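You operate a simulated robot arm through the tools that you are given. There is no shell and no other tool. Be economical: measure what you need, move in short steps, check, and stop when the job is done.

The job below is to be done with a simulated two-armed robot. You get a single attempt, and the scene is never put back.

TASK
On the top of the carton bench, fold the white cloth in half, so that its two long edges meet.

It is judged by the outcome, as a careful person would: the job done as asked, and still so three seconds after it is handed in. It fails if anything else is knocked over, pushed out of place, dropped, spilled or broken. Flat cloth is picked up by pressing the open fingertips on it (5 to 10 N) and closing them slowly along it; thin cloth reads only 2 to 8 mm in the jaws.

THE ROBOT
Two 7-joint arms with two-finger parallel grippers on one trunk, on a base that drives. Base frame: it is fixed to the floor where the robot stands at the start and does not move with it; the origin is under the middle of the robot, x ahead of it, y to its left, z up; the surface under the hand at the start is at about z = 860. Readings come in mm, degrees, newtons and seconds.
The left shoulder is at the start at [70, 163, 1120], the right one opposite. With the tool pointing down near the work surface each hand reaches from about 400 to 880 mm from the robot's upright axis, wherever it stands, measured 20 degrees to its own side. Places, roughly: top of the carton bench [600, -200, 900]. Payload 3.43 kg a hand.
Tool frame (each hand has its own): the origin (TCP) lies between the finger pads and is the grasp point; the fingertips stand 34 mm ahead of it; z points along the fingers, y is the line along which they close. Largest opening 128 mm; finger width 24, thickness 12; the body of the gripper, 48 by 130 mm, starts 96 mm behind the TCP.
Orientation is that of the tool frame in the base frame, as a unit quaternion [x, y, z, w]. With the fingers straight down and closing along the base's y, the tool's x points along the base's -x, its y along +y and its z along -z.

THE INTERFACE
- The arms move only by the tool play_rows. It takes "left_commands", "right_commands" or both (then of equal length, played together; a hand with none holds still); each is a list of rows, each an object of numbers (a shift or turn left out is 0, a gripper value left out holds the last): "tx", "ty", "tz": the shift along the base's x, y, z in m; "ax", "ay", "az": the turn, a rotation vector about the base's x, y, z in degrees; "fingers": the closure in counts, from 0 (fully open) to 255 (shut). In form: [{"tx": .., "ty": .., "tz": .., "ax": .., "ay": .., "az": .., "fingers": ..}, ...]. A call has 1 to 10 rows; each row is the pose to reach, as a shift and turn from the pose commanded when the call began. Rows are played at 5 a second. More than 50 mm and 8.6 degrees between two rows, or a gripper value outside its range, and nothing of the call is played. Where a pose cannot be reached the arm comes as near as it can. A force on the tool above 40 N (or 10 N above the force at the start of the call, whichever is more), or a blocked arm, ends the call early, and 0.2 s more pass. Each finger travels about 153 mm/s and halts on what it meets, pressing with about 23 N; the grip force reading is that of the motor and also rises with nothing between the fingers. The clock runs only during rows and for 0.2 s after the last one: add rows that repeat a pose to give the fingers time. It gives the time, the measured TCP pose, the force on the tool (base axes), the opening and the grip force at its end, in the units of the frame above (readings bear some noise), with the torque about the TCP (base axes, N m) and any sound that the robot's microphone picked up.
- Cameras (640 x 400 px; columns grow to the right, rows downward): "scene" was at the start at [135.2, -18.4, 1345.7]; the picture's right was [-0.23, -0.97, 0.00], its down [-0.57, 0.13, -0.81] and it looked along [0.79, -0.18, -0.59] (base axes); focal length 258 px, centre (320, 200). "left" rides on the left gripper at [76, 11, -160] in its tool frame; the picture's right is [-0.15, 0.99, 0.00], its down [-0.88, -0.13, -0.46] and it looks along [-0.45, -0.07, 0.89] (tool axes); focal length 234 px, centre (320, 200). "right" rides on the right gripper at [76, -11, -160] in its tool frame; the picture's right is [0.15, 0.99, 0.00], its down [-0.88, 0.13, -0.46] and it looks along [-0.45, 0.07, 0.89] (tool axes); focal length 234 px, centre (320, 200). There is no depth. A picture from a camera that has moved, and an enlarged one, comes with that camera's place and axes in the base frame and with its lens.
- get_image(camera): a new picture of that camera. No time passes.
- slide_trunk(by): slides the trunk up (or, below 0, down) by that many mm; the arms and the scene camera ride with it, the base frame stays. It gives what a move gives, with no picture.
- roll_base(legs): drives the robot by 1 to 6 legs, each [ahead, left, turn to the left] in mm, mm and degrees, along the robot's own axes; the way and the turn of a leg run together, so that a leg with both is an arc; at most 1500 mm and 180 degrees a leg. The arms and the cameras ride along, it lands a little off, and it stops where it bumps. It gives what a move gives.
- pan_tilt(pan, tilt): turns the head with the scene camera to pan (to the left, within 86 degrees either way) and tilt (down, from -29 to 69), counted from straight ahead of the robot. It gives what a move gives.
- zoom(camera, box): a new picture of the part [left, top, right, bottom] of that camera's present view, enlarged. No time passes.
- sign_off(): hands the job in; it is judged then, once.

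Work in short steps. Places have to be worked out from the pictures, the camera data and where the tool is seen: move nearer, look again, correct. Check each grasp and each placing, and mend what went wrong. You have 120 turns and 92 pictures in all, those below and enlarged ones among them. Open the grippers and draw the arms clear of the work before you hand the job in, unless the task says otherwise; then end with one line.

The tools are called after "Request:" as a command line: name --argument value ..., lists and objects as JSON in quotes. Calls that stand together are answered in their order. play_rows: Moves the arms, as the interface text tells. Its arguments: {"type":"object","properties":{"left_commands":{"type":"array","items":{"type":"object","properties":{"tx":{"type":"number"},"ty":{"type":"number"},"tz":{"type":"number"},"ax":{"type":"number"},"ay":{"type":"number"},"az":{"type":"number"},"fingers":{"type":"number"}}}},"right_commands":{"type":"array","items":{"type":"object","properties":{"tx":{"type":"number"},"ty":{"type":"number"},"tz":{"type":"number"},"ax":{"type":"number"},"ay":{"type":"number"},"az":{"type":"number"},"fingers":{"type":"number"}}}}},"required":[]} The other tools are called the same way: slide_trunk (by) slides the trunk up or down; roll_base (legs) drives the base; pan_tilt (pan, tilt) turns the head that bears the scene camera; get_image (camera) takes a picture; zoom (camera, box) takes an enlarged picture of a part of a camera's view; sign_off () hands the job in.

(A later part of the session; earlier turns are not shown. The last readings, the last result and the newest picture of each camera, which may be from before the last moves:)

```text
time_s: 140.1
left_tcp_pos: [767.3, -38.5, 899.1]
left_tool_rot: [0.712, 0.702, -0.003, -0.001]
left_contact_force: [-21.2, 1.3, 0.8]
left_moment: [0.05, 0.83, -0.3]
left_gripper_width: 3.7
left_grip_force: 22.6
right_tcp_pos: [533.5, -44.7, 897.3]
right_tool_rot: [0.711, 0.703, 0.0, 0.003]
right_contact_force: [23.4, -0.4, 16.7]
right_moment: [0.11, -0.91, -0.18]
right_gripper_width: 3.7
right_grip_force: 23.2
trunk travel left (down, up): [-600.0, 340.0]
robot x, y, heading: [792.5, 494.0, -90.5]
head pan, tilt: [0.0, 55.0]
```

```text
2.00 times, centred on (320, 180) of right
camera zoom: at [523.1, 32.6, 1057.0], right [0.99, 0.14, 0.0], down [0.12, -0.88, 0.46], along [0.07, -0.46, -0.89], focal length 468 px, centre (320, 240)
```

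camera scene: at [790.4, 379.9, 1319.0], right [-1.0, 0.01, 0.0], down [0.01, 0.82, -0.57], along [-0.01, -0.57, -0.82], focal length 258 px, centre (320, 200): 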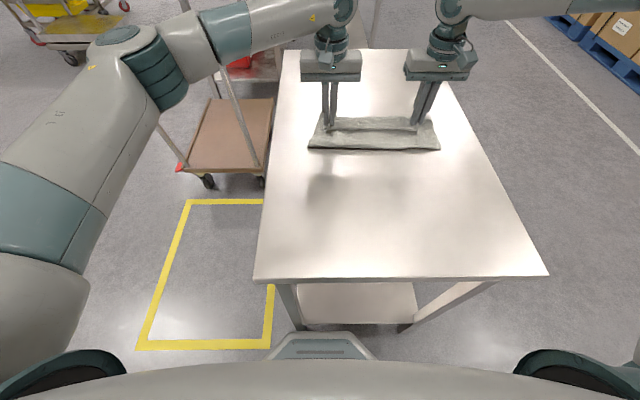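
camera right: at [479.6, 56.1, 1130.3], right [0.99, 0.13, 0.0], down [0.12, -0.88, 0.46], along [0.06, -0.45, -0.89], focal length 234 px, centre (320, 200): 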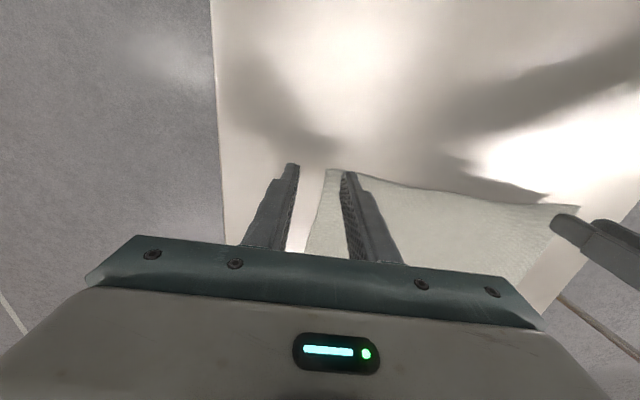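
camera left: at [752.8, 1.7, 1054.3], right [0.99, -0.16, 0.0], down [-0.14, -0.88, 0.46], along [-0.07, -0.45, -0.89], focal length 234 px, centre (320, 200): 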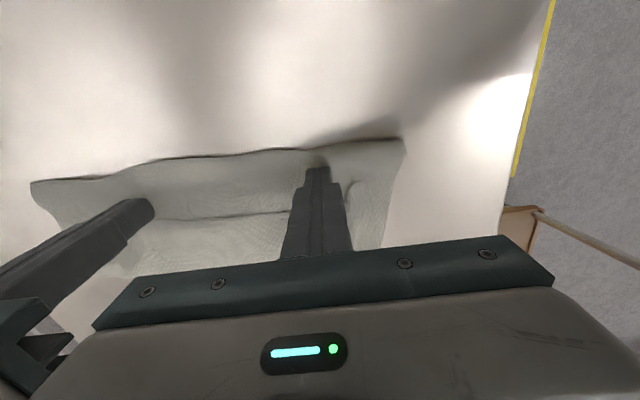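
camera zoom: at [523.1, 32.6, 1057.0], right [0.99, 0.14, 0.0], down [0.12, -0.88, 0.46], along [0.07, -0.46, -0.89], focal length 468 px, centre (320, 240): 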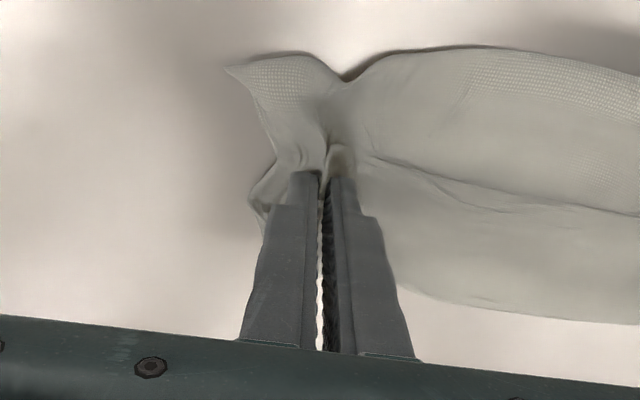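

Caught at 3.7 mm, though lower layers got wrinkled too and tension is 22 N. I relax a little, lift both hands 90 mm, and check which layers come up.

Request:
play_rows --left_commands '[{"tx": -0.004, "tz": 0.01}, {"tx": -0.006, "tz": 0.02}, {"tx": -0.006, "tz": 0.035, "ty": 0.005}, {"tx": -0.006, "tz": 0.05, "ty": 0.01}, {"tx": -0.006, "tz": 0.065, "ty": 0.02}, {"tx": -0.006, "tz": 0.08, "ty": 0.03}, {"tx": -0.006, "tz": 0.09, "ty": 0.04}, {"tx": -0.006, "tz": 0.09, "ty": 0.04}]' --right_commands '[{"tz": 0.01}, {"tz": 0.02}, {"tz": 0.035, "ty": 0.005}, {"tz": 0.05, "ty": 0.01}, {"tz": 0.065, "ty": 0.02}, {"tz": 0.08, "ty": 0.03}, {"tz": 0.09, "ty": 0.04}, {"tz": 0.09, "ty": 0.04}]'

Request:
zoom --camera "scene" --box '[260, 80, 480, 240]'

Request:
get_image --camera "right"

```text
time_s: 141.9
left_tcp_pos: [761.6, -0.7, 986.4]
left_tool_rot: [0.711, 0.703, -0.002, 0.0]
left_contact_force: [-16.3, 0.8, -0.3]
left_moment: [0.03, 0.58, -0.2]
left_gripper_width: 3.1
left_grip_force: 22.7
right_tcp_pos: [531.5, -8.4, 985.1]
right_tool_rot: [0.712, 0.702, 0.001, 0.002]
right_contact_force: [15.0, -0.8, -0.5]
right_moment: [-0.01, -0.57, -0.09]
right_gripper_width: 3.9
right_grip_force: 22.9
trunk travel left (down, up): [-600.0, 340.0]
robot x, y, heading: [790.9, 498.4, -90.8]
head pan, tilt: [0.0, 55.0]
```

```text
2.50 times, centred on (370, 160) of scene
camera zoom: at [790.1, 377.7, 1318.7], right [-1.0, 0.01, 0.0], down [0.01, 0.82, -0.57], along [-0.01, -0.57, -0.82], focal length 646 px, centre (195, 300)
```

zoom: 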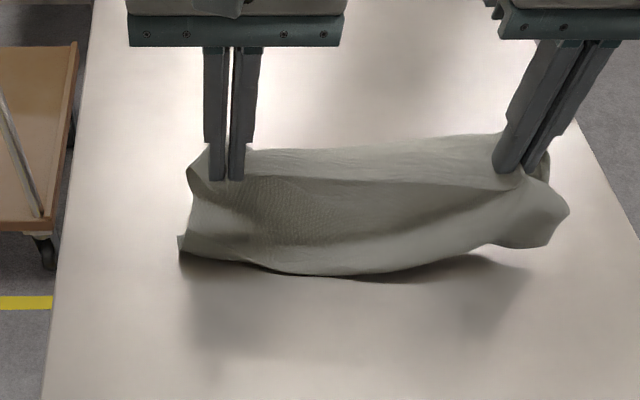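

```text
23 pictures are left
camera right: at [521.3, 69.4, 1146.1], right [0.99, 0.13, 0.0], down [0.12, -0.88, 0.46], along [0.06, -0.45, -0.89], focal length 234 px, centre (320, 200)
```

right: 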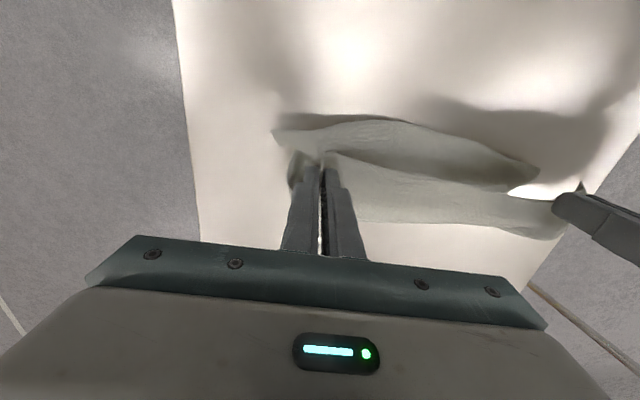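

The right hand caught an inner layer too (the fold's near corner came up). I open the right hand and withdraw it, keeping the left hold.

Request:
play_rows --right_commands '[{"fingers": 200}, {"fingers": 120}, {"tz": 0.03}, {"tz": 0.06}, {"tx": -0.03, "tz": 0.08}]'

Request:
zoom --camera "scene" --box '[260, 80, 480, 240]'

```text
time_s: 143.1
left_tcp_pos: [759.5, 1.1, 986.8]
left_tool_rot: [0.712, 0.703, -0.002, 0.001]
left_contact_force: [-0.6, 0.5, -0.4]
left_moment: [-0.02, -0.05, 0.0]
left_gripper_width: 3.2
left_grip_force: 23.0
right_tcp_pos: [502.4, -6.2, 1060.0]
right_tool_rot: [0.711, 0.704, 0.001, 0.003]
right_contact_force: [-0.6, 0.1, -0.3]
right_moment: [0.01, -0.09, -0.04]
right_gripper_width: 67.9
right_grip_force: 0.1
trunk travel left (down, up): [-600.0, 340.0]
robot x, y, heading: [793.8, 501.3, -90.7]
head pan, tilt: [0.0, 55.0]
```

```text
2.50 times, centred on (370, 160) of scene
camera zoom: at [787.8, 379.4, 1318.8], right [-1.0, 0.01, 0.0], down [0.01, 0.82, -0.57], along [-0.01, -0.57, -0.82], focal length 646 px, centre (195, 300)
```

zoom: 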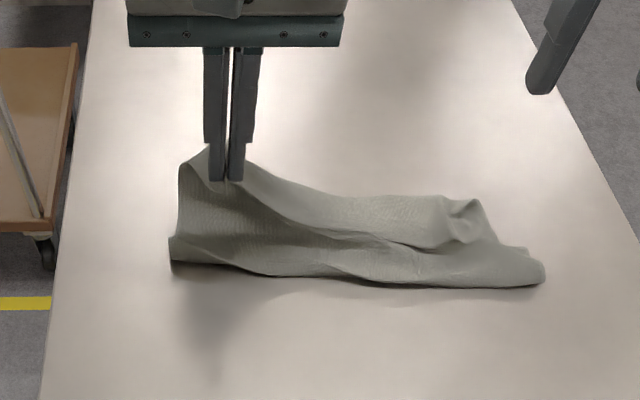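

The D-corner hem now stands as a nub at about (534,-22). I grasp just that nub from above, staying higher so the lower layer isn't taken.

Request:
play_rows --right_commands '[{"tx": 0.016, "ty": -0.009, "tz": -0.03, "fingers": 150}, {"tx": 0.032, "ty": -0.018, "tz": -0.06}, {"tx": 0.032, "ty": -0.018, "tz": -0.1}, {"tx": 0.032, "ty": -0.018, "tz": -0.135}, {"tx": 0.032, "ty": -0.018, "tz": -0.135}]'

Request:
zoom --camera "right" --box '[160, 80, 480, 280]'

```text
time_s: 144.3
left_tcp_pos: [763.2, 0.5, 987.6]
left_tool_rot: [0.712, 0.703, -0.002, 0.001]
left_contact_force: [0.4, -0.3, -0.8]
left_moment: [0.0, 0.0, 0.0]
left_gripper_width: 3.1
left_grip_force: 23.2
right_tcp_pos: [535.6, -26.8, 929.5]
right_tool_rot: [0.711, 0.703, 0.0, 0.002]
right_contact_force: [0.4, 0.0, 0.4]
right_moment: [-0.02, 0.0, 0.04]
right_gripper_width: 52.8
right_grip_force: 0.0
trunk travel left (down, up): [-600.0, 340.0]
robot x, y, heading: [791.9, 498.8, -90.8]
head pan, tilt: [0.0, 55.0]
```

```text
2.00 times, centred on (320, 180) of right
camera zoom: at [525.0, 50.8, 1090.3], right [0.99, 0.14, 0.0], down [0.12, -0.88, 0.46], along [0.06, -0.46, -0.89], focal length 468 px, centre (320, 240)
```

zoom: 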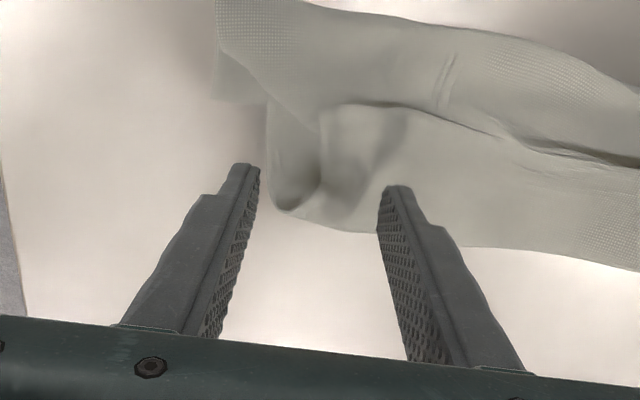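

The nub spans y≈+7 to -36, so I shift 20 mm towards the robot, lower to just above the underlying layer, and close.

Request:
play_rows --right_commands '[{"ty": 0.01}, {"ty": 0.02, "tz": -0.01}, {"ty": 0.02, "tz": -0.02}, {"ty": 0.02, "tz": -0.029}, {"ty": 0.02, "tz": -0.029, "fingers": 170}, {"ty": 0.02, "tz": -0.029, "fingers": 190}, {"ty": 0.02, "tz": -0.029, "fingers": 210}, {"ty": 0.02, "tz": -0.029, "fingers": 230}, {"ty": 0.02, "tz": -0.029, "fingers": 255}, {"ty": 0.02, "tz": -0.029, "fingers": 255}]'

Request:
zoom --camera "right" --box '[160, 80, 480, 280]'

```text
time_s: 146.5
left_tcp_pos: [762.6, 0.4, 987.5]
left_tool_rot: [0.711, 0.703, -0.001, 0.0]
left_contact_force: [0.1, 0.8, 0.2]
left_moment: [-0.02, -0.01, 0.02]
left_gripper_width: 3.0
left_grip_force: 22.7
right_tcp_pos: [534.7, -4.7, 901.5]
right_tool_rot: [0.712, 0.703, 0.0, 0.002]
right_contact_force: [-0.4, -0.7, 1.5]
right_moment: [0.02, 0.01, 0.02]
right_gripper_width: 6.0
right_grip_force: 23.5
trunk travel left (down, up): [-600.0, 340.0]
robot x, y, heading: [790.7, 500.4, -90.8]
head pan, tilt: [0.0, 55.0]
```

```text
2.00 times, centred on (320, 180) of right
camera zoom: at [524.9, 72.2, 1062.6], right [0.99, 0.14, 0.0], down [0.12, -0.88, 0.46], along [0.06, -0.45, -0.89], focal length 468 px, centre (320, 240)
```

zoom: 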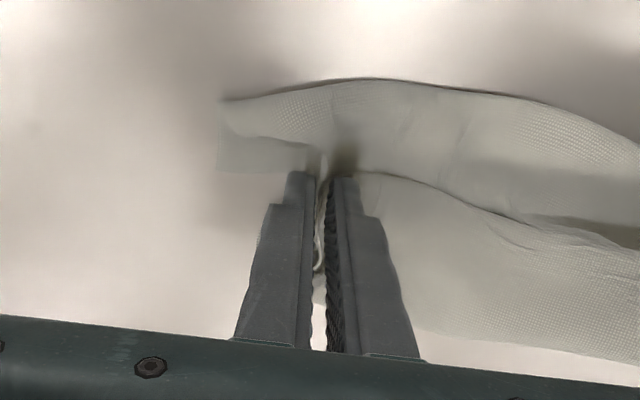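

Caught at 6 mm. I lift the right hand to the left's height and check the lower layer stays put.

Request:
play_rows --right_commands '[{"tz": 0.02}, {"tz": 0.04}, {"tz": 0.06}, {"tz": 0.085}, {"tz": 0.085}]'

Request:
zoom --camera "scene" --box '[260, 80, 480, 240]'

```text
time_s: 147.7
left_tcp_pos: [760.9, -0.6, 987.2]
left_tool_rot: [0.711, 0.703, -0.001, 0.0]
left_contact_force: [-0.5, -0.4, 0.3]
left_moment: [-0.01, -0.02, 0.04]
left_gripper_width: 3.0
left_grip_force: 23.3
right_tcp_pos: [535.9, -4.2, 986.4]
right_tool_rot: [0.711, 0.703, 0.001, 0.002]
right_contact_force: [-0.9, -1.2, -0.1]
right_moment: [0.01, -0.01, -0.01]
right_gripper_width: 3.3
right_grip_force: 23.0
trunk travel left (down, up): [-600.0, 340.0]
robot x, y, heading: [791.7, 499.2, -90.6]
head pan, tilt: [0.0, 55.0]
```

```text
2.50 times, centred on (370, 160) of scene
camera zoom: at [790.0, 377.8, 1318.7], right [-1.0, 0.01, 0.0], down [0.01, 0.82, -0.57], along [-0.01, -0.57, -0.82], focal length 646 px, centre (195, 300)
```

zoom: 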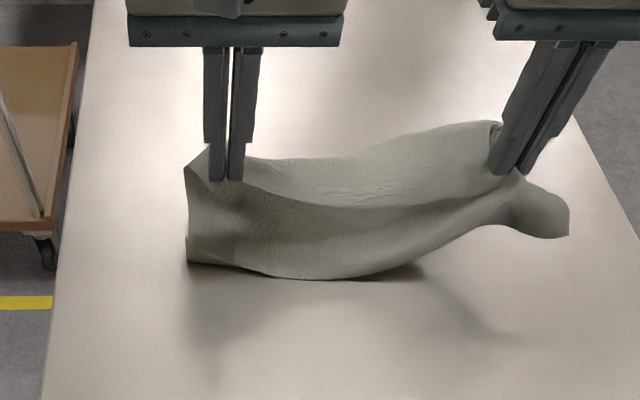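

The right still holds an inner layer, so patching this fold won't be clean. I'll unfold the cloth: backing the base 90 mm carries both hands and the hem towards the robot, then I lower them to lay it out flat.

Request:
roll_base --legs '[[-95, 0, 0]]'

Request:
play_rows --left_commands '[{"ty": 0.012, "tz": -0.02}, {"ty": 0.024, "tz": -0.04}, {"ty": 0.036, "tz": -0.06}, {"ty": 0.046, "tz": -0.075}, {"ty": 0.056, "tz": -0.083}, {"ty": 0.07, "tz": -0.083}]' --right_commands '[{"ty": 0.012, "tz": -0.02}, {"ty": 0.024, "tz": -0.04}, {"ty": 0.036, "tz": -0.06}, {"ty": 0.046, "tz": -0.075}, {"ty": 0.056, "tz": -0.083}, {"ty": 0.07, "tz": -0.083}]'

Request:
zoom --camera "scene" --box '[240, 80, 480, 260]'

```text
time_s: 148.8
left_tcp_pos: [763.9, 93.4, 988.9]
left_tool_rot: [0.711, 0.703, -0.002, -0.001]
left_contact_force: [0.2, 0.8, 0.5]
left_moment: [-0.04, -0.01, -0.01]
left_gripper_width: 3.0
left_grip_force: 22.8
right_tcp_pos: [536.2, 89.7, 986.8]
right_tool_rot: [0.711, 0.703, 0.0, 0.002]
right_contact_force: [-0.5, 0.1, -0.2]
right_moment: [-0.01, 0.0, -0.01]
right_gripper_width: 3.1
right_grip_force: 22.8
trunk travel left (down, up): [-600.0, 340.0]
robot x, y, heading: [796.8, 592.9, -90.9]
head pan, tilt: [0.0, 55.0]
```

```text
time_s: 150.2
left_tcp_pos: [762.7, 165.8, 904.8]
left_tool_rot: [0.711, 0.703, -0.001, 0.0]
left_contact_force: [-0.3, 0.3, 0.7]
left_moment: [0.0, -0.01, -0.01]
left_gripper_width: 2.9
left_grip_force: 23.0
right_tcp_pos: [538.3, 160.1, 904.3]
right_tool_rot: [0.712, 0.702, -0.001, 0.003]
right_contact_force: [0.6, -1.4, 3.9]
right_moment: [-0.09, 0.01, 0.02]
right_gripper_width: 3.2
right_grip_force: 22.9
trunk travel left (down, up): [-600.0, 340.0]
robot x, y, heading: [791.8, 593.3, -91.0]
head pan, tilt: [0.0, 55.0]
```

```text
2.22 times, centred on (360, 170) of scene
camera zoom: at [791.3, 473.2, 1318.9], right [-1.0, 0.01, 0.0], down [0.01, 0.82, -0.57], along [-0.01, -0.57, -0.82], focal length 574 px, centre (231, 267)
```

zoom: 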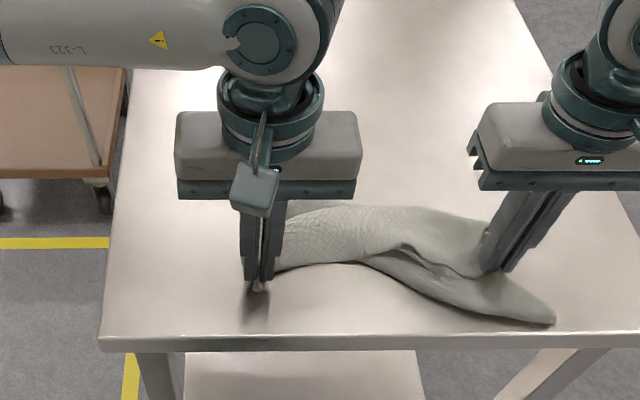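

The left side is unfolded. I release the right hand and withdraw it upward to see the state of its corner.

Request:
play_rows --right_commands '[{"fingers": 200}, {"fingers": 120}, {"tz": 0.04}, {"tz": 0.08}, {"tz": 0.12, "ty": -0.01}, {"tz": 0.15, "ty": -0.03}, {"tz": 0.15, "tx": -0.04, "ty": -0.04}]'

Request:
zoom --camera "scene" --box '[240, 80, 480, 260]'

```text
time_s: 151.8
left_tcp_pos: [760.9, 165.3, 903.6]
left_tool_rot: [0.711, 0.703, 0.0, 0.0]
left_contact_force: [0.2, 0.1, 0.2]
left_moment: [-0.02, -0.04, 0.04]
left_gripper_width: 3.1
left_grip_force: 23.1
right_tcp_pos: [494.6, 118.6, 1052.5]
right_tool_rot: [0.711, 0.703, 0.001, 0.003]
right_contact_force: [-0.7, -0.1, 0.0]
right_moment: [0.01, -0.06, 0.01]
right_gripper_width: 67.4
right_grip_force: 0.1
trunk travel left (down, up): [-600.0, 340.0]
robot x, y, heading: [790.8, 592.7, -90.8]
head pan, tilt: [0.0, 55.0]
```

```text
2.22 times, centred on (360, 170) of scene
camera zoom: at [787.9, 472.8, 1318.8], right [-1.0, 0.01, 0.0], down [0.01, 0.82, -0.57], along [0.0, -0.57, -0.82], focal length 574 px, centre (231, 267)
```

zoom: 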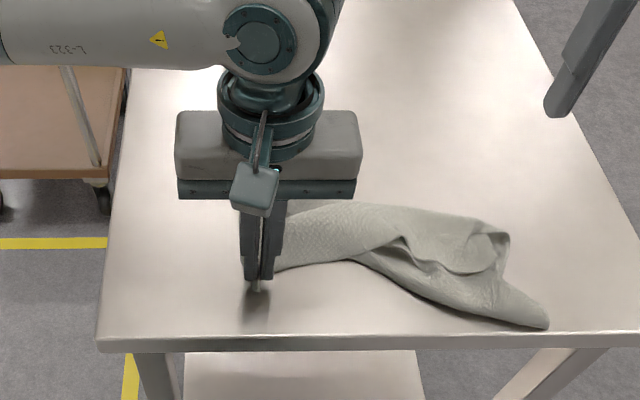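

The right corner is still doubled under. With the left hand holding corner A, I'll lift it high and outward so gravity separates the layers and the edge towards D hangs free.

Request:
play_rows --left_commands '[{"tz": 0.03, "ty": -0.01}, {"tz": 0.06, "ty": -0.02}, {"tz": 0.09, "ty": -0.03}, {"tz": 0.12, "ty": -0.04}, {"tz": 0.15, "ty": -0.05}, {"tz": 0.18, "ty": -0.06}, {"tz": 0.21, "ty": -0.07}, {"tz": 0.24, "ty": -0.08}, {"tz": 0.27, "ty": -0.09}, {"tz": 0.27, "ty": -0.09}]'

Request:
get_image --camera "scene"

```text
time_s: 154.0
left_tcp_pos: [763.2, 72.9, 1173.8]
left_tool_rot: [0.711, 0.703, -0.001, 0.0]
left_contact_force: [0.1, -1.1, -0.4]
left_moment: [0.02, 0.0, 0.0]
left_gripper_width: 3.0
left_grip_force: 23.3
right_tcp_pos: [496.8, 117.9, 1052.9]
right_tool_rot: [0.711, 0.703, -0.001, 0.003]
right_contact_force: [0.4, -0.1, -0.1]
right_moment: [-0.02, -0.02, -0.01]
right_gripper_width: 67.7
right_grip_force: 0.0
trunk travel left (down, up): [-600.0, 340.0]
robot x, y, heading: [789.6, 589.8, -90.8]
head pan, tilt: [0.0, 55.0]
```

```text
16 pictures are left
camera scene: at [791.4, 471.7, 1318.7], right [-1.0, 0.01, 0.0], down [0.01, 0.82, -0.57], along [-0.01, -0.57, -0.82], focal length 258 px, centre (320, 200)
```

scene: 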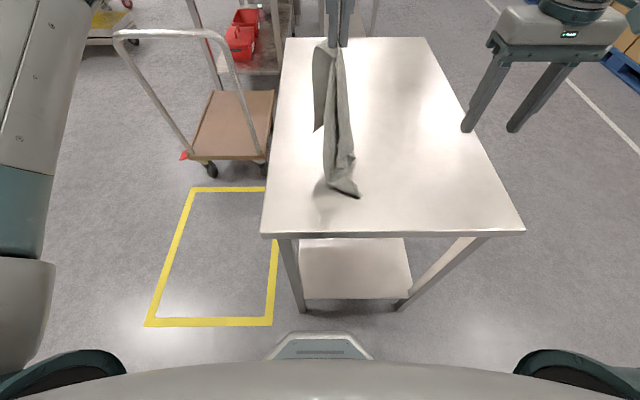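

The cloth now hangs freely from corner A. I take a closer look at how its edges fall.

Request:
zoom --camera "scene" --box '[270, 20, 430, 210]'

Request:
get_image --camera "right"

```text
2.11 times, centred on (350, 115) of scene
camera zoom: at [791.4, 471.7, 1318.7], right [-1.0, 0.01, 0.0], down [0.01, 0.82, -0.57], along [-0.01, -0.57, -0.82], focal length 544 px, centre (257, 379)
```

zoom: 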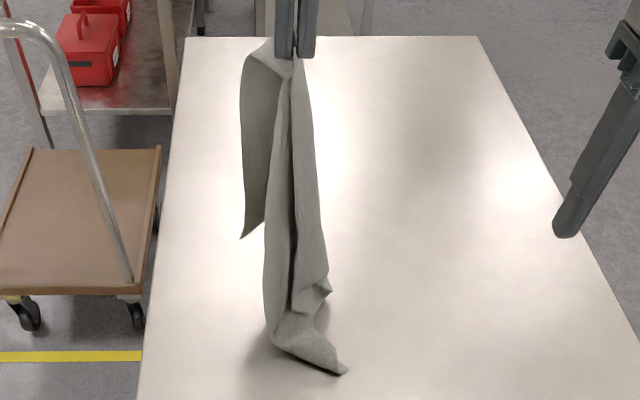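

```text
14 pictures are left
camera right: at [487.1, 195.0, 1214.4], right [0.99, 0.14, 0.0], down [0.12, -0.88, 0.46], along [0.06, -0.45, -0.89], focal length 234 px, centre (320, 200)
```

right: 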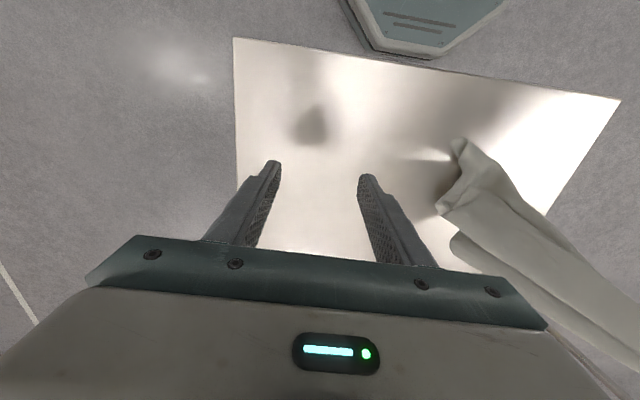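

The corner D tip hangs at about (709,41,882), just out of the right hand's lateral reach. I shift the left hand 90 mm to -x to bring it over, while yawing the right tool about 85° so its fingers can close on either side of the hanging edge.

Request:
play_rows --left_commands '[{"tx": -0.01, "tz": 0.01}, {"tx": -0.02, "tz": 0.02}, {"tx": -0.03, "tz": 0.02}, {"tx": -0.04, "tz": 0.02}, {"tx": -0.05, "tz": 0.02}, {"tx": -0.06, "tz": 0.02}, {"tx": -0.07, "tz": 0.02}, {"tx": -0.08, "tz": 0.02}, {"tx": -0.09, "tz": 0.02}, {"tx": -0.09, "tz": 0.02}]' --right_commands '[{"az": 8.5}, {"az": 17}, {"az": 25.5}, {"az": 34}, {"az": 42.5}, {"az": 51}, {"az": 59.5}, {"az": 68}, {"az": 76.5}, {"az": 85}]'

Request:
get_image --camera "right"

Request:
zoom --camera "scene" --box '[270, 20, 510, 210]'

```text
time_s: 156.2
left_tcp_pos: [672.1, 72.7, 1194.4]
left_tool_rot: [0.711, 0.703, -0.001, 0.001]
left_contact_force: [0.1, 0.1, 0.0]
left_moment: [-0.03, 0.01, 0.0]
left_gripper_width: 2.9
left_grip_force: 23.2
right_tcp_pos: [497.1, 119.6, 1054.6]
right_tool_rot: [0.048, 0.999, 0.002, 0.002]
right_contact_force: [0.0, 0.3, -0.1]
right_moment: [0.01, -0.01, 0.02]
right_gripper_width: 67.7
right_grip_force: 0.2
trunk travel left (down, up): [-600.0, 340.0]
robot x, y, heading: [792.0, 595.8, -90.7]
head pan, tilt: [0.0, 55.0]
```

```text
13 pictures are left
camera right: at [421.0, 115.4, 1215.1], right [-0.05, 1.0, 0.0], down [0.89, 0.04, 0.46], along [0.46, 0.03, -0.89], focal length 234 px, centre (320, 200)
```

right: 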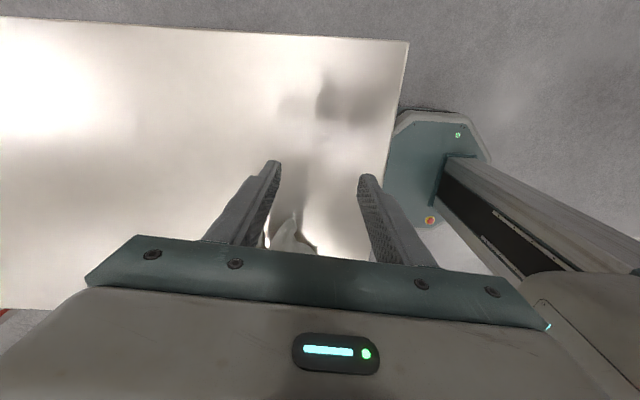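

```text
2.11 times, centred on (390, 115) of scene
camera zoom: at [791.6, 472.2, 1318.7], right [-1.0, 0.01, 0.0], down [0.01, 0.82, -0.57], along [-0.01, -0.57, -0.82], focal length 544 px, centre (173, 379)
```

zoom: 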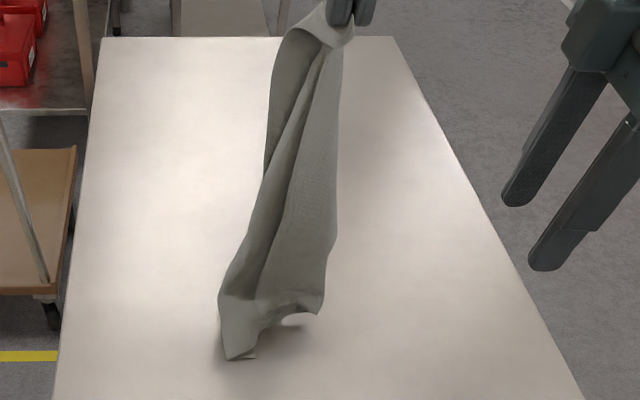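

D hangs at about (628,83,877) with the edge rising straight to the left hand. To keep the wrists apart I move the left hand away 50 mm, and bring the right beside D on its outer side and down.

Request:
play_rows --left_commands '[{"tx": 0.01, "ty": -0.006}, {"tx": 0.02, "ty": -0.012}, {"tx": 0.03, "ty": -0.018}, {"tx": 0.04, "ty": -0.025}, {"tx": 0.05, "ty": -0.03}, {"tx": 0.05, "ty": -0.03}, {"tx": 0.05, "ty": -0.03}, {"tx": 0.05, "ty": -0.03}]' --right_commands '[{"tx": 0.025, "ty": -0.01}, {"tx": 0.05, "ty": -0.02}, {"tx": 0.075, "ty": -0.03}, {"tx": 0.083, "ty": -0.035}, {"tx": 0.083, "ty": -0.035, "tz": -0.045}, {"tx": 0.083, "ty": -0.035, "tz": -0.09}, {"tx": 0.083, "ty": -0.035, "tz": -0.13}, {"tx": 0.083, "ty": -0.035, "tz": -0.148}]'

Request:
get_image --camera "right"

Request:
zoom --camera "scene" --box '[270, 20, 510, 210]'

```text
time_s: 158.0
left_tcp_pos: [722.6, 43.0, 1193.6]
left_tool_rot: [0.712, 0.703, 0.0, 0.0]
left_contact_force: [0.3, -0.1, -0.2]
left_moment: [-0.01, -0.03, 0.0]
left_gripper_width: 2.8
left_grip_force: 23.0
right_tcp_pos: [581.5, 82.3, 903.3]
right_tool_rot: [0.049, 0.999, 0.002, 0.001]
right_contact_force: [0.1, -0.2, -0.4]
right_moment: [-0.01, 0.02, 0.0]
right_gripper_width: 67.6
right_grip_force: 0.0
trunk travel left (down, up): [-600.0, 340.0]
robot x, y, heading: [796.2, 593.3, -90.9]
head pan, tilt: [0.0, 55.0]
```

```text
11 pictures are left
camera right: at [504.9, 79.6, 1064.1], right [-0.05, 1.0, 0.0], down [0.89, 0.04, 0.46], along [0.46, 0.02, -0.89], focal length 234 px, centre (320, 200)
```

right: 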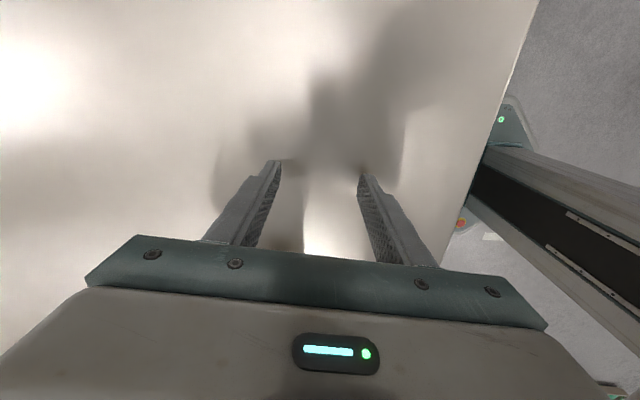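

```text
2.11 times, centred on (390, 115) of scene
camera zoom: at [791.2, 472.0, 1318.7], right [-1.0, 0.01, 0.0], down [0.01, 0.82, -0.57], along [-0.01, -0.57, -0.82], focal length 544 px, centre (173, 379)
```

zoom: 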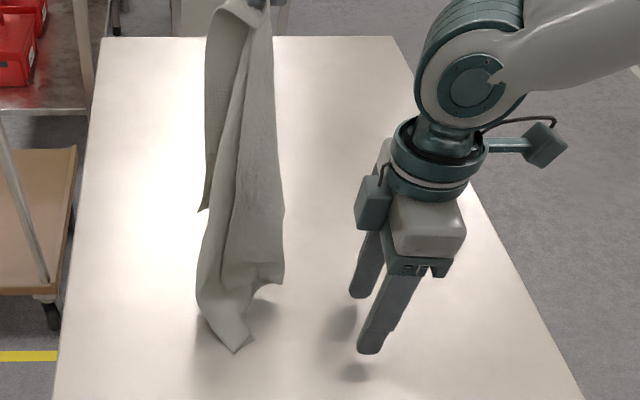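

D moved with the hand to roughly (665,42). I'll instead let D and the tail rest on the table nearer the right hand: swing the left back, lower it, then draw it away low so the corner stays lying with slack.

Request:
play_rows --left_commands '[{"tx": -0.02}, {"tx": -0.04}, {"tx": -0.065}, {"tx": -0.07, "tz": -0.04}, {"tx": -0.07, "tz": -0.08}, {"tx": -0.07, "tz": -0.12}, {"tx": -0.06, "tz": -0.155}, {"tx": -0.02, "tz": -0.17}, {"tx": 0.02, "tz": -0.18}, {"tx": 0.06, "tz": -0.19}]' --right_commands '[{"tx": -0.03}, {"tx": -0.06}, {"tx": -0.09}, {"tx": -0.09}, {"tx": -0.09}, {"tx": -0.09}, {"tx": -0.09}, {"tx": -0.09}, {"tx": -0.09}, {"tx": -0.09}]'

Request:
zoom --camera "scene" --box '[270, 40, 510, 230]'

```text
time_s: 160.2
left_tcp_pos: [782.5, 42.8, 1003.8]
left_tool_rot: [0.712, 0.703, -0.001, 0.0]
left_contact_force: [0.5, -0.3, 0.0]
left_moment: [0.02, 0.05, 0.06]
left_gripper_width: 3.1
left_grip_force: 22.8
right_tcp_pos: [489.0, 84.5, 905.5]
right_tool_rot: [0.049, 0.999, 0.002, 0.001]
right_contact_force: [0.9, -0.4, -0.7]
right_moment: [-0.03, 0.0, -0.03]
right_gripper_width: 67.6
right_grip_force: 0.0
trunk travel left (down, up): [-600.0, 340.0]
robot x, y, heading: [788.0, 594.2, -90.8]
head pan, tilt: [0.0, 55.0]
```

```text
2.11 times, centred on (390, 135) of scene
camera zoom: at [793.1, 472.2, 1318.8], right [-1.0, 0.01, 0.0], down [0.01, 0.82, -0.57], along [-0.01, -0.57, -0.82], focal length 544 px, centre (173, 337)
```

zoom: 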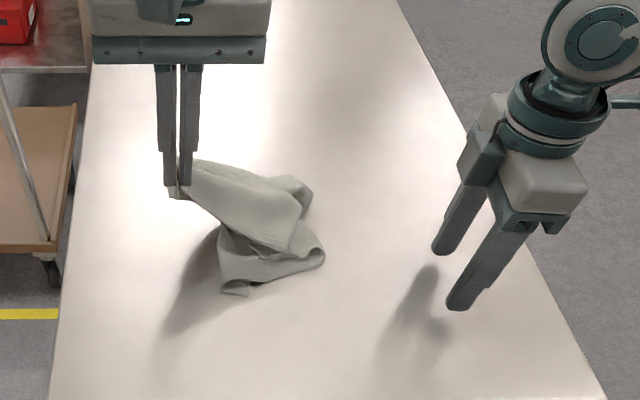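

The heap is no use for grasping, while the free-hanging state was clean. I raise the left hand again to hang the cloth, and pitch the right tool 45° so its fingers point forward along +x: that keeps the wrists apart and extends its inward reach.

Request:
play_rows --left_commands '[{"tx": -0.008, "tz": 0.02}, {"tx": -0.016, "tz": 0.04}, {"tx": -0.024, "tz": 0.06}, {"tx": -0.032, "tz": 0.08}, {"tx": -0.04, "tz": 0.1}, {"tx": -0.048, "tz": 0.12}, {"tx": -0.056, "tz": 0.14}, {"tx": -0.064, "tz": 0.16}, {"tx": -0.072, "tz": 0.18}, {"tx": -0.08, "tz": 0.19}]' --right_commands '[{"tz": 0.01, "ay": -7}, {"ty": -0.01, "tz": 0.02, "ay": -14}, {"ty": -0.02, "tz": 0.025, "ay": -21}, {"ty": -0.03, "tz": 0.025, "ay": -28}, {"ty": -0.04, "tz": 0.025, "ay": -35}, {"ty": -0.04, "tz": 0.025, "ay": -42}, {"ty": -0.04, "tz": 0.025, "ay": -45}, {"ty": -0.04, "tz": 0.025, "ay": -45}, {"ty": -0.04, "tz": 0.025, "ay": -45}, {"ty": -0.04, "tz": 0.025, "ay": -45}]'

Request:
zoom --camera "scene" --box '[270, 20, 510, 210]'

```text
time_s: 162.4
left_tcp_pos: [705.2, 42.5, 1194.2]
left_tool_rot: [0.71, 0.704, -0.001, 0.0]
left_contact_force: [-0.5, -0.3, -0.4]
left_moment: [0.05, 0.0, 0.02]
left_gripper_width: 3.3
left_grip_force: 23.3
right_tcp_pos: [488.8, 43.4, 929.4]
right_tool_rot: [0.045, 0.922, 0.021, 0.385]
right_contact_force: [0.4, 0.2, -0.7]
right_moment: [0.04, 0.03, -0.02]
right_gripper_width: 67.9
right_grip_force: 0.1
trunk travel left (down, up): [-600.0, 340.0]
robot x, y, heading: [793.5, 592.4, -90.9]
head pan, tilt: [0.0, 55.0]
```

```text
2.11 times, centred on (390, 115) of scene
camera zoom: at [790.8, 472.5, 1318.7], right [-1.0, 0.01, 0.0], down [0.01, 0.82, -0.57], along [-0.01, -0.57, -0.82], focal length 544 px, centre (173, 379)
```

zoom: 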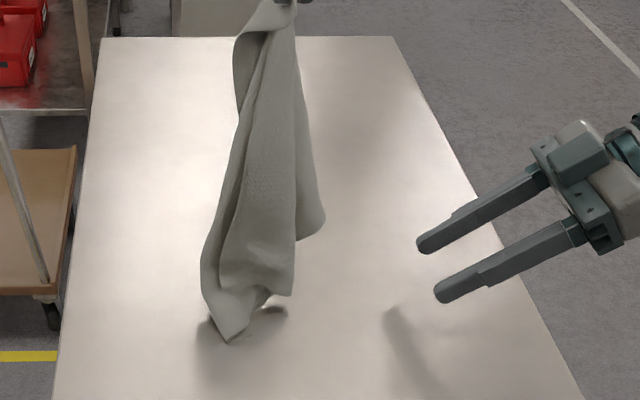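

The pitch works. I judge D at about (651,42,868), with the sheet running back from it towards C. I drive the tilted fingers in around D and close.

Request:
play_rows --right_commands '[{"tx": 0.02, "ty": 0.009, "tz": -0.015, "fingers": 140}, {"tx": 0.05, "ty": 0.009, "tz": -0.03}, {"tx": 0.085, "ty": 0.009, "tz": -0.032}, {"tx": 0.12, "ty": 0.009, "tz": -0.032}, {"tx": 0.145, "ty": 0.009, "tz": -0.032}, {"tx": 0.165, "ty": 0.009, "tz": -0.032}, {"tx": 0.168, "ty": 0.009, "tz": -0.032}]'

Request:
zoom --camera "scene" --box '[290, 80, 450, 210]'

```text
time_s: 164.0
left_tcp_pos: [704.7, 42.2, 1194.5]
left_tool_rot: [0.711, 0.703, -0.001, 0.0]
left_contact_force: [-1.0, 0.2, -0.3]
left_moment: [0.04, 0.02, 0.01]
left_gripper_width: 3.2
left_grip_force: 23.0
right_tcp_pos: [656.8, 53.2, 898.3]
right_tool_rot: [0.045, 0.923, 0.021, 0.383]
right_contact_force: [-0.4, 0.1, 0.2]
right_moment: [-0.04, -0.01, 0.0]
right_gripper_width: 58.0
right_grip_force: 0.1
trunk travel left (down, up): [-600.0, 340.0]
robot x, y, heading: [793.0, 592.5, -91.0]
head pan, tilt: [0.0, 55.0]
```

```text
3.08 times, centred on (370, 145) of scene
camera zoom: at [790.8, 472.4, 1318.8], right [-1.0, 0.01, 0.0], down [0.01, 0.82, -0.57], along [-0.01, -0.57, -0.82], focal length 795 px, centre (166, 369)
```

zoom: 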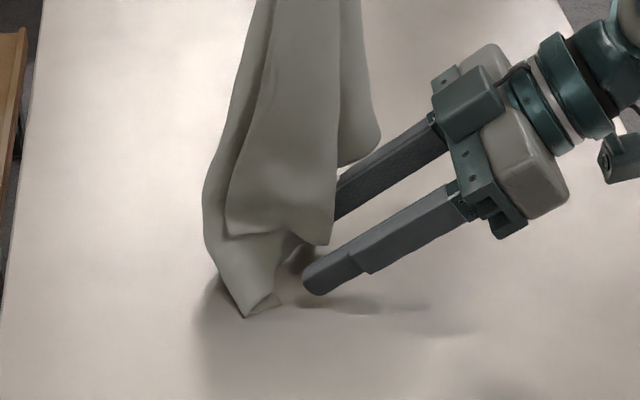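

The corner D panel is between the two fingers: the far finger is behind it and the near one in front. I close.

Request:
play_rows --right_commands '[{"tx": 0.008, "fingers": 170}, {"tx": 0.008, "fingers": 195}, {"tx": 0.008, "fingers": 220}, {"tx": 0.008, "fingers": 240}, {"tx": 0.008, "fingers": 255}, {"tx": 0.008, "fingers": 255}]'

Request:
play_rows --right_commands '[{"tx": -0.02, "tz": 0.03}, {"tx": -0.04, "tz": 0.06}, {"tx": -0.06, "tz": 0.09}, {"tx": -0.08, "tz": 0.12}, {"tx": -0.1, "tz": 0.14}, {"tx": -0.12, "tz": 0.16}, {"tx": -0.14, "tz": 0.18}, {"tx": -0.14, "tz": 0.2}]' --left_commands '[{"tx": 0.008}, {"tx": 0.016}, {"tx": 0.024}, {"tx": 0.03}, {"tx": 0.03}, {"tx": 0.03}, {"tx": 0.03}, {"tx": 0.03}]'

Request:
get_image --camera "scene"

```text
time_s: 165.4
left_tcp_pos: [705.7, 42.4, 1194.7]
left_tool_rot: [0.712, 0.702, -0.001, 0.0]
left_contact_force: [-0.3, -0.2, 0.0]
left_moment: [0.02, 0.01, 0.02]
left_gripper_width: 3.0
left_grip_force: 23.0
right_tcp_pos: [666.5, 53.5, 899.0]
right_tool_rot: [0.044, 0.922, 0.021, 0.384]
right_contact_force: [0.1, -0.5, 0.0]
right_moment: [0.0, -0.03, -0.03]
right_gripper_width: 2.7
right_grip_force: 22.7
trunk travel left (down, up): [-600.0, 340.0]
robot x, y, heading: [793.4, 593.5, -90.7]
head pan, tilt: [0.0, 55.0]
```

```text
time_s: 167.2
left_tcp_pos: [735.8, 42.9, 1193.5]
left_tool_rot: [0.711, 0.703, -0.001, 0.0]
left_contact_force: [-0.1, -0.8, 0.6]
left_moment: [0.03, 0.02, 0.02]
left_gripper_width: 3.2
left_grip_force: 23.2
right_tcp_pos: [528.7, 52.8, 1099.4]
right_tool_rot: [0.045, 0.922, 0.02, 0.385]
right_contact_force: [0.6, 0.7, -0.9]
right_moment: [0.0, 0.06, -0.02]
right_gripper_width: 3.0
right_grip_force: 22.9
trunk travel left (down, up): [-600.0, 340.0]
robot x, y, heading: [792.5, 593.8, -90.9]
head pan, tilt: [0.0, 55.0]
```

```text
6 pictures are left
camera scene: at [791.9, 472.5, 1318.7], right [-1.0, 0.01, 0.0], down [0.01, 0.82, -0.57], along [-0.01, -0.57, -0.82], focal length 258 px, centre (320, 200)
```

scene: 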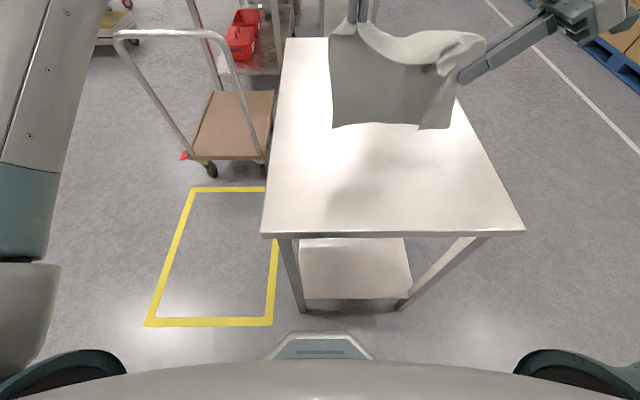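

Excellent: the cloth now hangs as a clean flat sheet between both hands, with A left, D right and BC at the bottom. I'll lay BC down near the robot, pay out half the sheet moving away, then bring AD back over it, which suits the grips. First I align, spread and lower the hands until BC is about to touch at y≈100.

Request:
play_rows --left_commands '[{"tx": 0.004, "ty": 0.012, "tz": 0.0}, {"tx": 0.008, "ty": 0.024, "tz": 0.0}, {"tx": 0.012, "ty": 0.036, "tz": 0.0}, {"tx": 0.016, "ty": 0.048, "tz": -0.01}, {"tx": 0.019, "ty": 0.057, "tz": -0.03}, {"tx": 0.019, "ty": 0.057, "tz": -0.05}, {"tx": 0.019, "ty": 0.057, "tz": -0.066}, {"tx": 0.019, "ty": 0.057, "tz": -0.066}]' --right_commands '[{"tx": -0.008, "ty": 0.01, "tz": 0.02}, {"tx": -0.016, "ty": 0.02, "tz": 0.04}, {"tx": -0.024, "ty": 0.03, "tz": 0.055}, {"tx": -0.03, "ty": 0.04, "tz": 0.06}, {"tx": -0.036, "ty": 0.047, "tz": 0.045}, {"tx": -0.036, "ty": 0.047, "tz": 0.025}, {"tx": -0.036, "ty": 0.047, "tz": 0.008}, {"tx": -0.036, "ty": 0.047, "tz": 0.008}]'

```text
time_s: 169.0
left_tcp_pos: [752.3, 101.0, 1126.9]
left_tool_rot: [0.711, 0.703, 0.0, 0.0]
left_contact_force: [-2.1, 0.3, 0.2]
left_moment: [0.03, 0.07, -0.02]
left_gripper_width: 2.9
left_grip_force: 23.4
right_tcp_pos: [489.9, 102.5, 1108.7]
right_tool_rot: [0.045, 0.922, 0.02, 0.383]
right_contact_force: [2.2, 0.1, -0.5]
right_moment: [-0.02, 0.06, -0.01]
right_gripper_width: 2.9
right_grip_force: 23.2
trunk travel left (down, up): [-600.0, 340.0]
robot x, y, heading: [793.7, 593.6, -90.8]
head pan, tilt: [0.0, 55.0]
```

The edge is just taut at 2 N. Now I lay the lower half, moving away and down together.

Request:
play_rows --left_commands '[{"ty": -0.003, "tz": -0.012}, {"ty": -0.014, "tz": -0.024}, {"ty": -0.028, "tz": -0.038}, {"ty": -0.042, "tz": -0.052}, {"ty": -0.056, "tz": -0.066}, {"ty": -0.07, "tz": -0.08}, {"ty": -0.084, "tz": -0.094}, {"ty": -0.1, "tz": -0.108}, {"ty": -0.114, "tz": -0.118}, {"ty": -0.125, "tz": -0.122}]' --right_commands '[{"ty": -0.003, "tz": -0.012}, {"ty": -0.014, "tz": -0.024}, {"ty": -0.028, "tz": -0.038}, {"ty": -0.042, "tz": -0.052}, {"ty": -0.056, "tz": -0.066}, {"ty": -0.07, "tz": -0.08}, {"ty": -0.084, "tz": -0.094}, {"ty": -0.1, "tz": -0.108}, {"ty": -0.114, "tz": -0.118}, {"ty": -0.125, "tz": -0.122}]'

Request:
zoom --camera "scene" --box '[270, 40, 490, 230]'

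```text
time_s: 171.2
left_tcp_pos: [750.3, -25.9, 1007.3]
left_tool_rot: [0.712, 0.703, -0.001, 0.001]
left_contact_force: [-1.9, -0.2, 0.8]
left_moment: [0.05, 0.04, -0.01]
left_gripper_width: 3.2
left_grip_force: 23.0
right_tcp_pos: [488.2, -25.3, 983.9]
right_tool_rot: [0.046, 0.922, 0.02, 0.384]
right_contact_force: [2.2, -0.5, -0.2]
right_moment: [0.0, 0.04, 0.01]
right_gripper_width: 2.8
right_grip_force: 23.2
trunk travel left (down, up): [-600.0, 340.0]
robot x, y, heading: [791.6, 593.9, -90.8]
head pan, tilt: [0.0, 55.0]
```

```text
2.11 times, centred on (380, 135) of scene
camera zoom: at [791.3, 471.6, 1318.7], right [-1.0, 0.01, 0.0], down [0.01, 0.82, -0.57], along [-0.01, -0.57, -0.82], focal length 544 px, centre (194, 337)
```

zoom: 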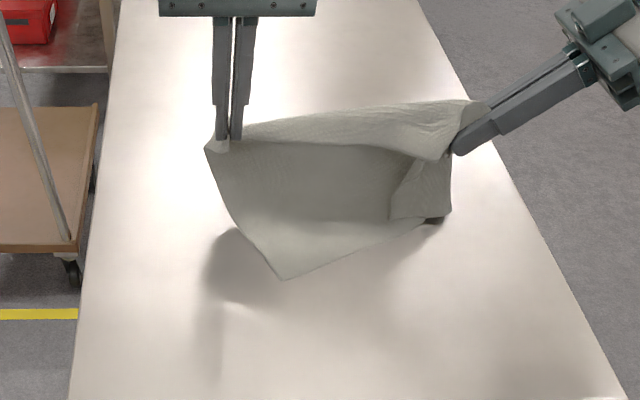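

The right side sits lower on the sheet than the left, so BC was skewed when it landed. I lift back up to let it hang straight, with the right hand about 45 mm lower this time.

Request:
play_rows --left_commands '[{"ty": 0.01, "tz": 0.025}, {"ty": 0.025, "tz": 0.05}, {"ty": 0.045, "tz": 0.075}, {"ty": 0.065, "tz": 0.1}, {"ty": 0.085, "tz": 0.125}, {"ty": 0.105, "tz": 0.145}, {"ty": 0.126, "tz": 0.155}, {"ty": 0.126, "tz": 0.155}, {"ty": 0.126, "tz": 0.14}, {"ty": 0.126, "tz": 0.125}]' --right_commands '[{"ty": 0.01, "tz": 0.025}, {"ty": 0.025, "tz": 0.05}, {"ty": 0.045, "tz": 0.07}, {"ty": 0.065, "tz": 0.085}, {"ty": 0.085, "tz": 0.1}, {"ty": 0.105, "tz": 0.107}, {"ty": 0.126, "tz": 0.11}, {"ty": 0.126, "tz": 0.11}, {"ty": 0.126, "tz": 0.095}, {"ty": 0.126, "tz": 0.08}]'

Request:
play_rows --left_commands '[{"ty": -0.003, "tz": -0.012}, {"ty": -0.014, "tz": -0.024}, {"ty": -0.028, "tz": -0.038}, {"ty": -0.042, "tz": -0.052}, {"ty": -0.056, "tz": -0.066}, {"ty": -0.07, "tz": -0.08}, {"ty": -0.084, "tz": -0.094}, {"ty": -0.1, "tz": -0.108}, {"ty": -0.114, "tz": -0.118}, {"ty": -0.125, "tz": -0.122}]' --right_commands '[{"ty": -0.003, "tz": -0.012}, {"ty": -0.014, "tz": -0.024}, {"ty": -0.028, "tz": -0.038}, {"ty": -0.042, "tz": -0.052}, {"ty": -0.056, "tz": -0.066}, {"ty": -0.07, "tz": -0.08}, {"ty": -0.084, "tz": -0.09}, {"ty": -0.1, "tz": -0.1}, {"ty": -0.114, "tz": -0.106}, {"ty": -0.125, "tz": -0.108}]'

Request:
zoom --camera "scene" --box '[270, 40, 490, 230]'

```text
time_s: 173.4
left_tcp_pos: [751.9, 103.5, 1130.2]
left_tool_rot: [0.711, 0.703, -0.001, 0.001]
left_contact_force: [-1.0, 0.0, 0.4]
left_moment: [0.04, 0.02, -0.01]
left_gripper_width: 3.2
left_grip_force: 22.6
right_tcp_pos: [490.3, 100.8, 1065.6]
right_tool_rot: [0.045, 0.922, 0.021, 0.384]
right_contact_force: [1.2, 0.0, -0.6]
right_moment: [0.04, 0.02, 0.01]
right_gripper_width: 2.7
right_grip_force: 22.7
trunk travel left (down, up): [-600.0, 340.0]
robot x, y, heading: [795.3, 595.8, -90.8]
head pan, tilt: [0.0, 55.0]
```

```text
time_s: 175.6
left_tcp_pos: [751.1, -23.6, 1008.7]
left_tool_rot: [0.711, 0.703, -0.001, 0.001]
left_contact_force: [-1.7, 0.2, 0.1]
left_moment: [0.02, 0.03, -0.02]
left_gripper_width: 3.0
left_grip_force: 23.2
right_tcp_pos: [490.5, -24.1, 955.6]
right_tool_rot: [0.045, 0.922, 0.021, 0.384]
right_contact_force: [1.9, -0.2, 0.1]
right_moment: [0.01, 0.04, 0.01]
right_gripper_width: 3.0
right_grip_force: 23.1
trunk travel left (down, up): [-600.0, 340.0]
robot x, y, heading: [791.4, 590.1, -90.8]
head pan, tilt: [0.0, 55.0]
```

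```text
2.11 times, centred on (380, 135) of scene
camera zoom: at [791.0, 471.7, 1318.7], right [-1.0, 0.01, 0.0], down [0.01, 0.82, -0.57], along [-0.01, -0.57, -0.82], focal length 544 px, centre (194, 337)
```

zoom: 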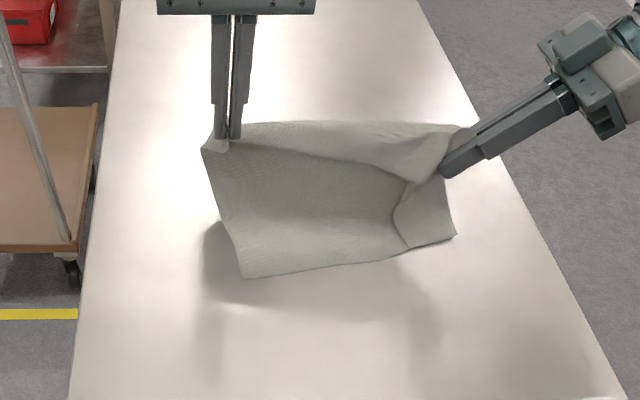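

Better: BC lies from about B(730,72) to C(475,9), with the cloth turned some 14°. I now finish the half turn: out to the fold line square to BC, then back over so AD comes down on BC.

Request:
play_rows --left_commands '[{"tx": 0.003, "ty": -0.009}, {"tx": 0.006, "ty": -0.018}, {"tx": 0.009, "ty": -0.027, "tz": -0.002}, {"tx": 0.005, "ty": -0.015, "tz": -0.004}, {"tx": 0, "ty": 0.005, "tz": -0.01}, {"tx": -0.008, "ty": 0.025, "tz": -0.025}, {"tx": -0.016, "ty": 0.042, "tz": -0.045}, {"tx": -0.024, "ty": 0.056, "tz": -0.068}, {"tx": -0.03, "ty": 0.066, "tz": -0.09}, {"tx": -0.031, "ty": 0.068, "tz": -0.104}]' --right_commands '[{"tx": 0.001, "ty": -0.03}, {"tx": 0.002, "ty": -0.06}, {"tx": 0.003, "ty": -0.09, "tz": -0.003}, {"tx": 0, "ty": -0.08, "tz": -0.003}, {"tx": -0.002, "ty": -0.06, "tz": -0.006}, {"tx": -0.004, "ty": -0.04, "tz": -0.015}, {"tx": -0.006, "ty": -0.022, "tz": -0.028}, {"tx": -0.008, "ty": -0.008, "tz": -0.042}, {"tx": -0.01, "ty": 0.003, "tz": -0.053}, {"tx": -0.01, "ty": 0.006, "tz": -0.058}]'

Request:
zoom --camera "scene" --box '[270, 40, 490, 230]'

```text
time_s: 177.8
left_tcp_pos: [720.9, 42.7, 902.4]
left_tool_rot: [0.711, 0.703, -0.001, 0.0]
left_contact_force: [-0.7, -0.3, 0.3]
left_moment: [0.03, -0.01, -0.04]
left_gripper_width: 3.1
left_grip_force: 23.0
right_tcp_pos: [480.1, -19.1, 899.8]
right_tool_rot: [0.045, 0.922, 0.02, 0.383]
right_contact_force: [1.1, 0.0, 0.0]
right_moment: [0.02, 0.03, -0.01]
right_gripper_width: 2.7
right_grip_force: 22.2
right hand out of reach, approached as far as the arm can: row 3, 4
trunk travel left (down, up): [-600.0, 340.0]
robot x, y, heading: [791.1, 589.6, -90.7]
head pan, tilt: [0.0, 55.0]
```

```text
2.11 times, centred on (380, 135) of scene
camera zoom: at [791.5, 471.9, 1318.7], right [-1.0, 0.01, 0.0], down [0.01, 0.82, -0.57], along [-0.01, -0.57, -0.82], focal length 544 px, centre (194, 337)
```

zoom: 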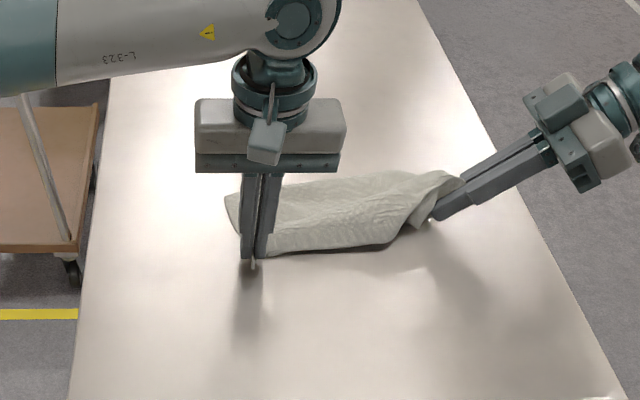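

That looks like a proper half fold, with the edges together on the near side. I open both hands gently and draw them clear.

Request:
play_rows --left_commands '[{"tz": -0.004}, {"tz": -0.004, "fingers": 235}, {"tz": -0.004, "fingers": 215}, {"tz": -0.004, "fingers": 205}, {"tz": 0.02}, {"tz": 0.06}, {"tz": 0.1}, {"tz": 0.14}, {"tz": 0.17, "tx": 0.02}, {"tz": 0.17, "tx": 0.05}]' --right_commands '[{"tz": -0.002}, {"tz": -0.002, "fingers": 235}, {"tz": -0.002, "fingers": 210}, {"tz": -0.002, "fingers": 190}, {"tx": -0.015, "tz": 0.005}, {"tx": -0.045, "tz": 0.02}, {"tx": -0.08, "tz": 0.05}, {"tx": -0.11, "tz": 0.08}, {"tx": -0.13, "tz": 0.11}, {"tx": -0.14, "tz": 0.14}]'

Request:
zoom --camera "scene" --box '[300, 80, 460, 180]'

```text
time_s: 180.0
left_tcp_pos: [773.8, 42.6, 1075.9]
left_tool_rot: [0.712, 0.702, -0.002, -0.002]
left_contact_force: [-0.4, 0.5, 0.7]
left_moment: [0.01, 0.04, 0.0]
left_gripper_width: 25.1
left_grip_force: 0.1
right_tcp_pos: [341.0, -19.2, 1039.3]
right_tool_rot: [0.045, 0.922, 0.022, 0.383]
right_contact_force: [0.0, -0.2, -0.4]
right_moment: [0.01, -0.02, 0.01]
right_gripper_width: 32.4
right_grip_force: 0.1
trunk travel left (down, up): [-600.0, 340.0]
robot x, y, heading: [793.8, 594.2, -90.8]
head pan, tilt: [0.0, 55.0]
```

```text
4.00 times, centred on (380, 130) of scene
camera zoom: at [793.3, 472.2, 1318.7], right [-1.0, 0.01, 0.0], down [0.01, 0.82, -0.57], along [-0.01, -0.57, -0.82], focal length 1034 px, centre (80, 480)
```

zoom: 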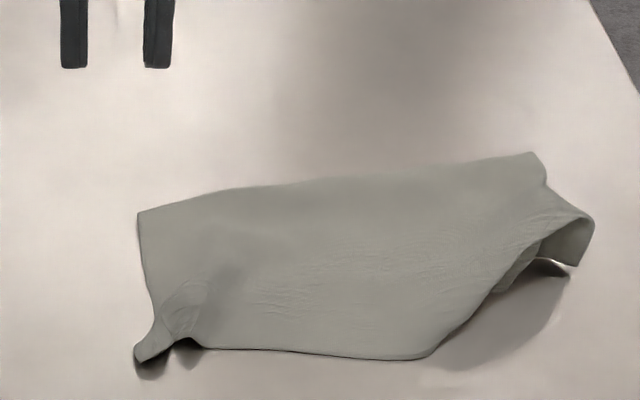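

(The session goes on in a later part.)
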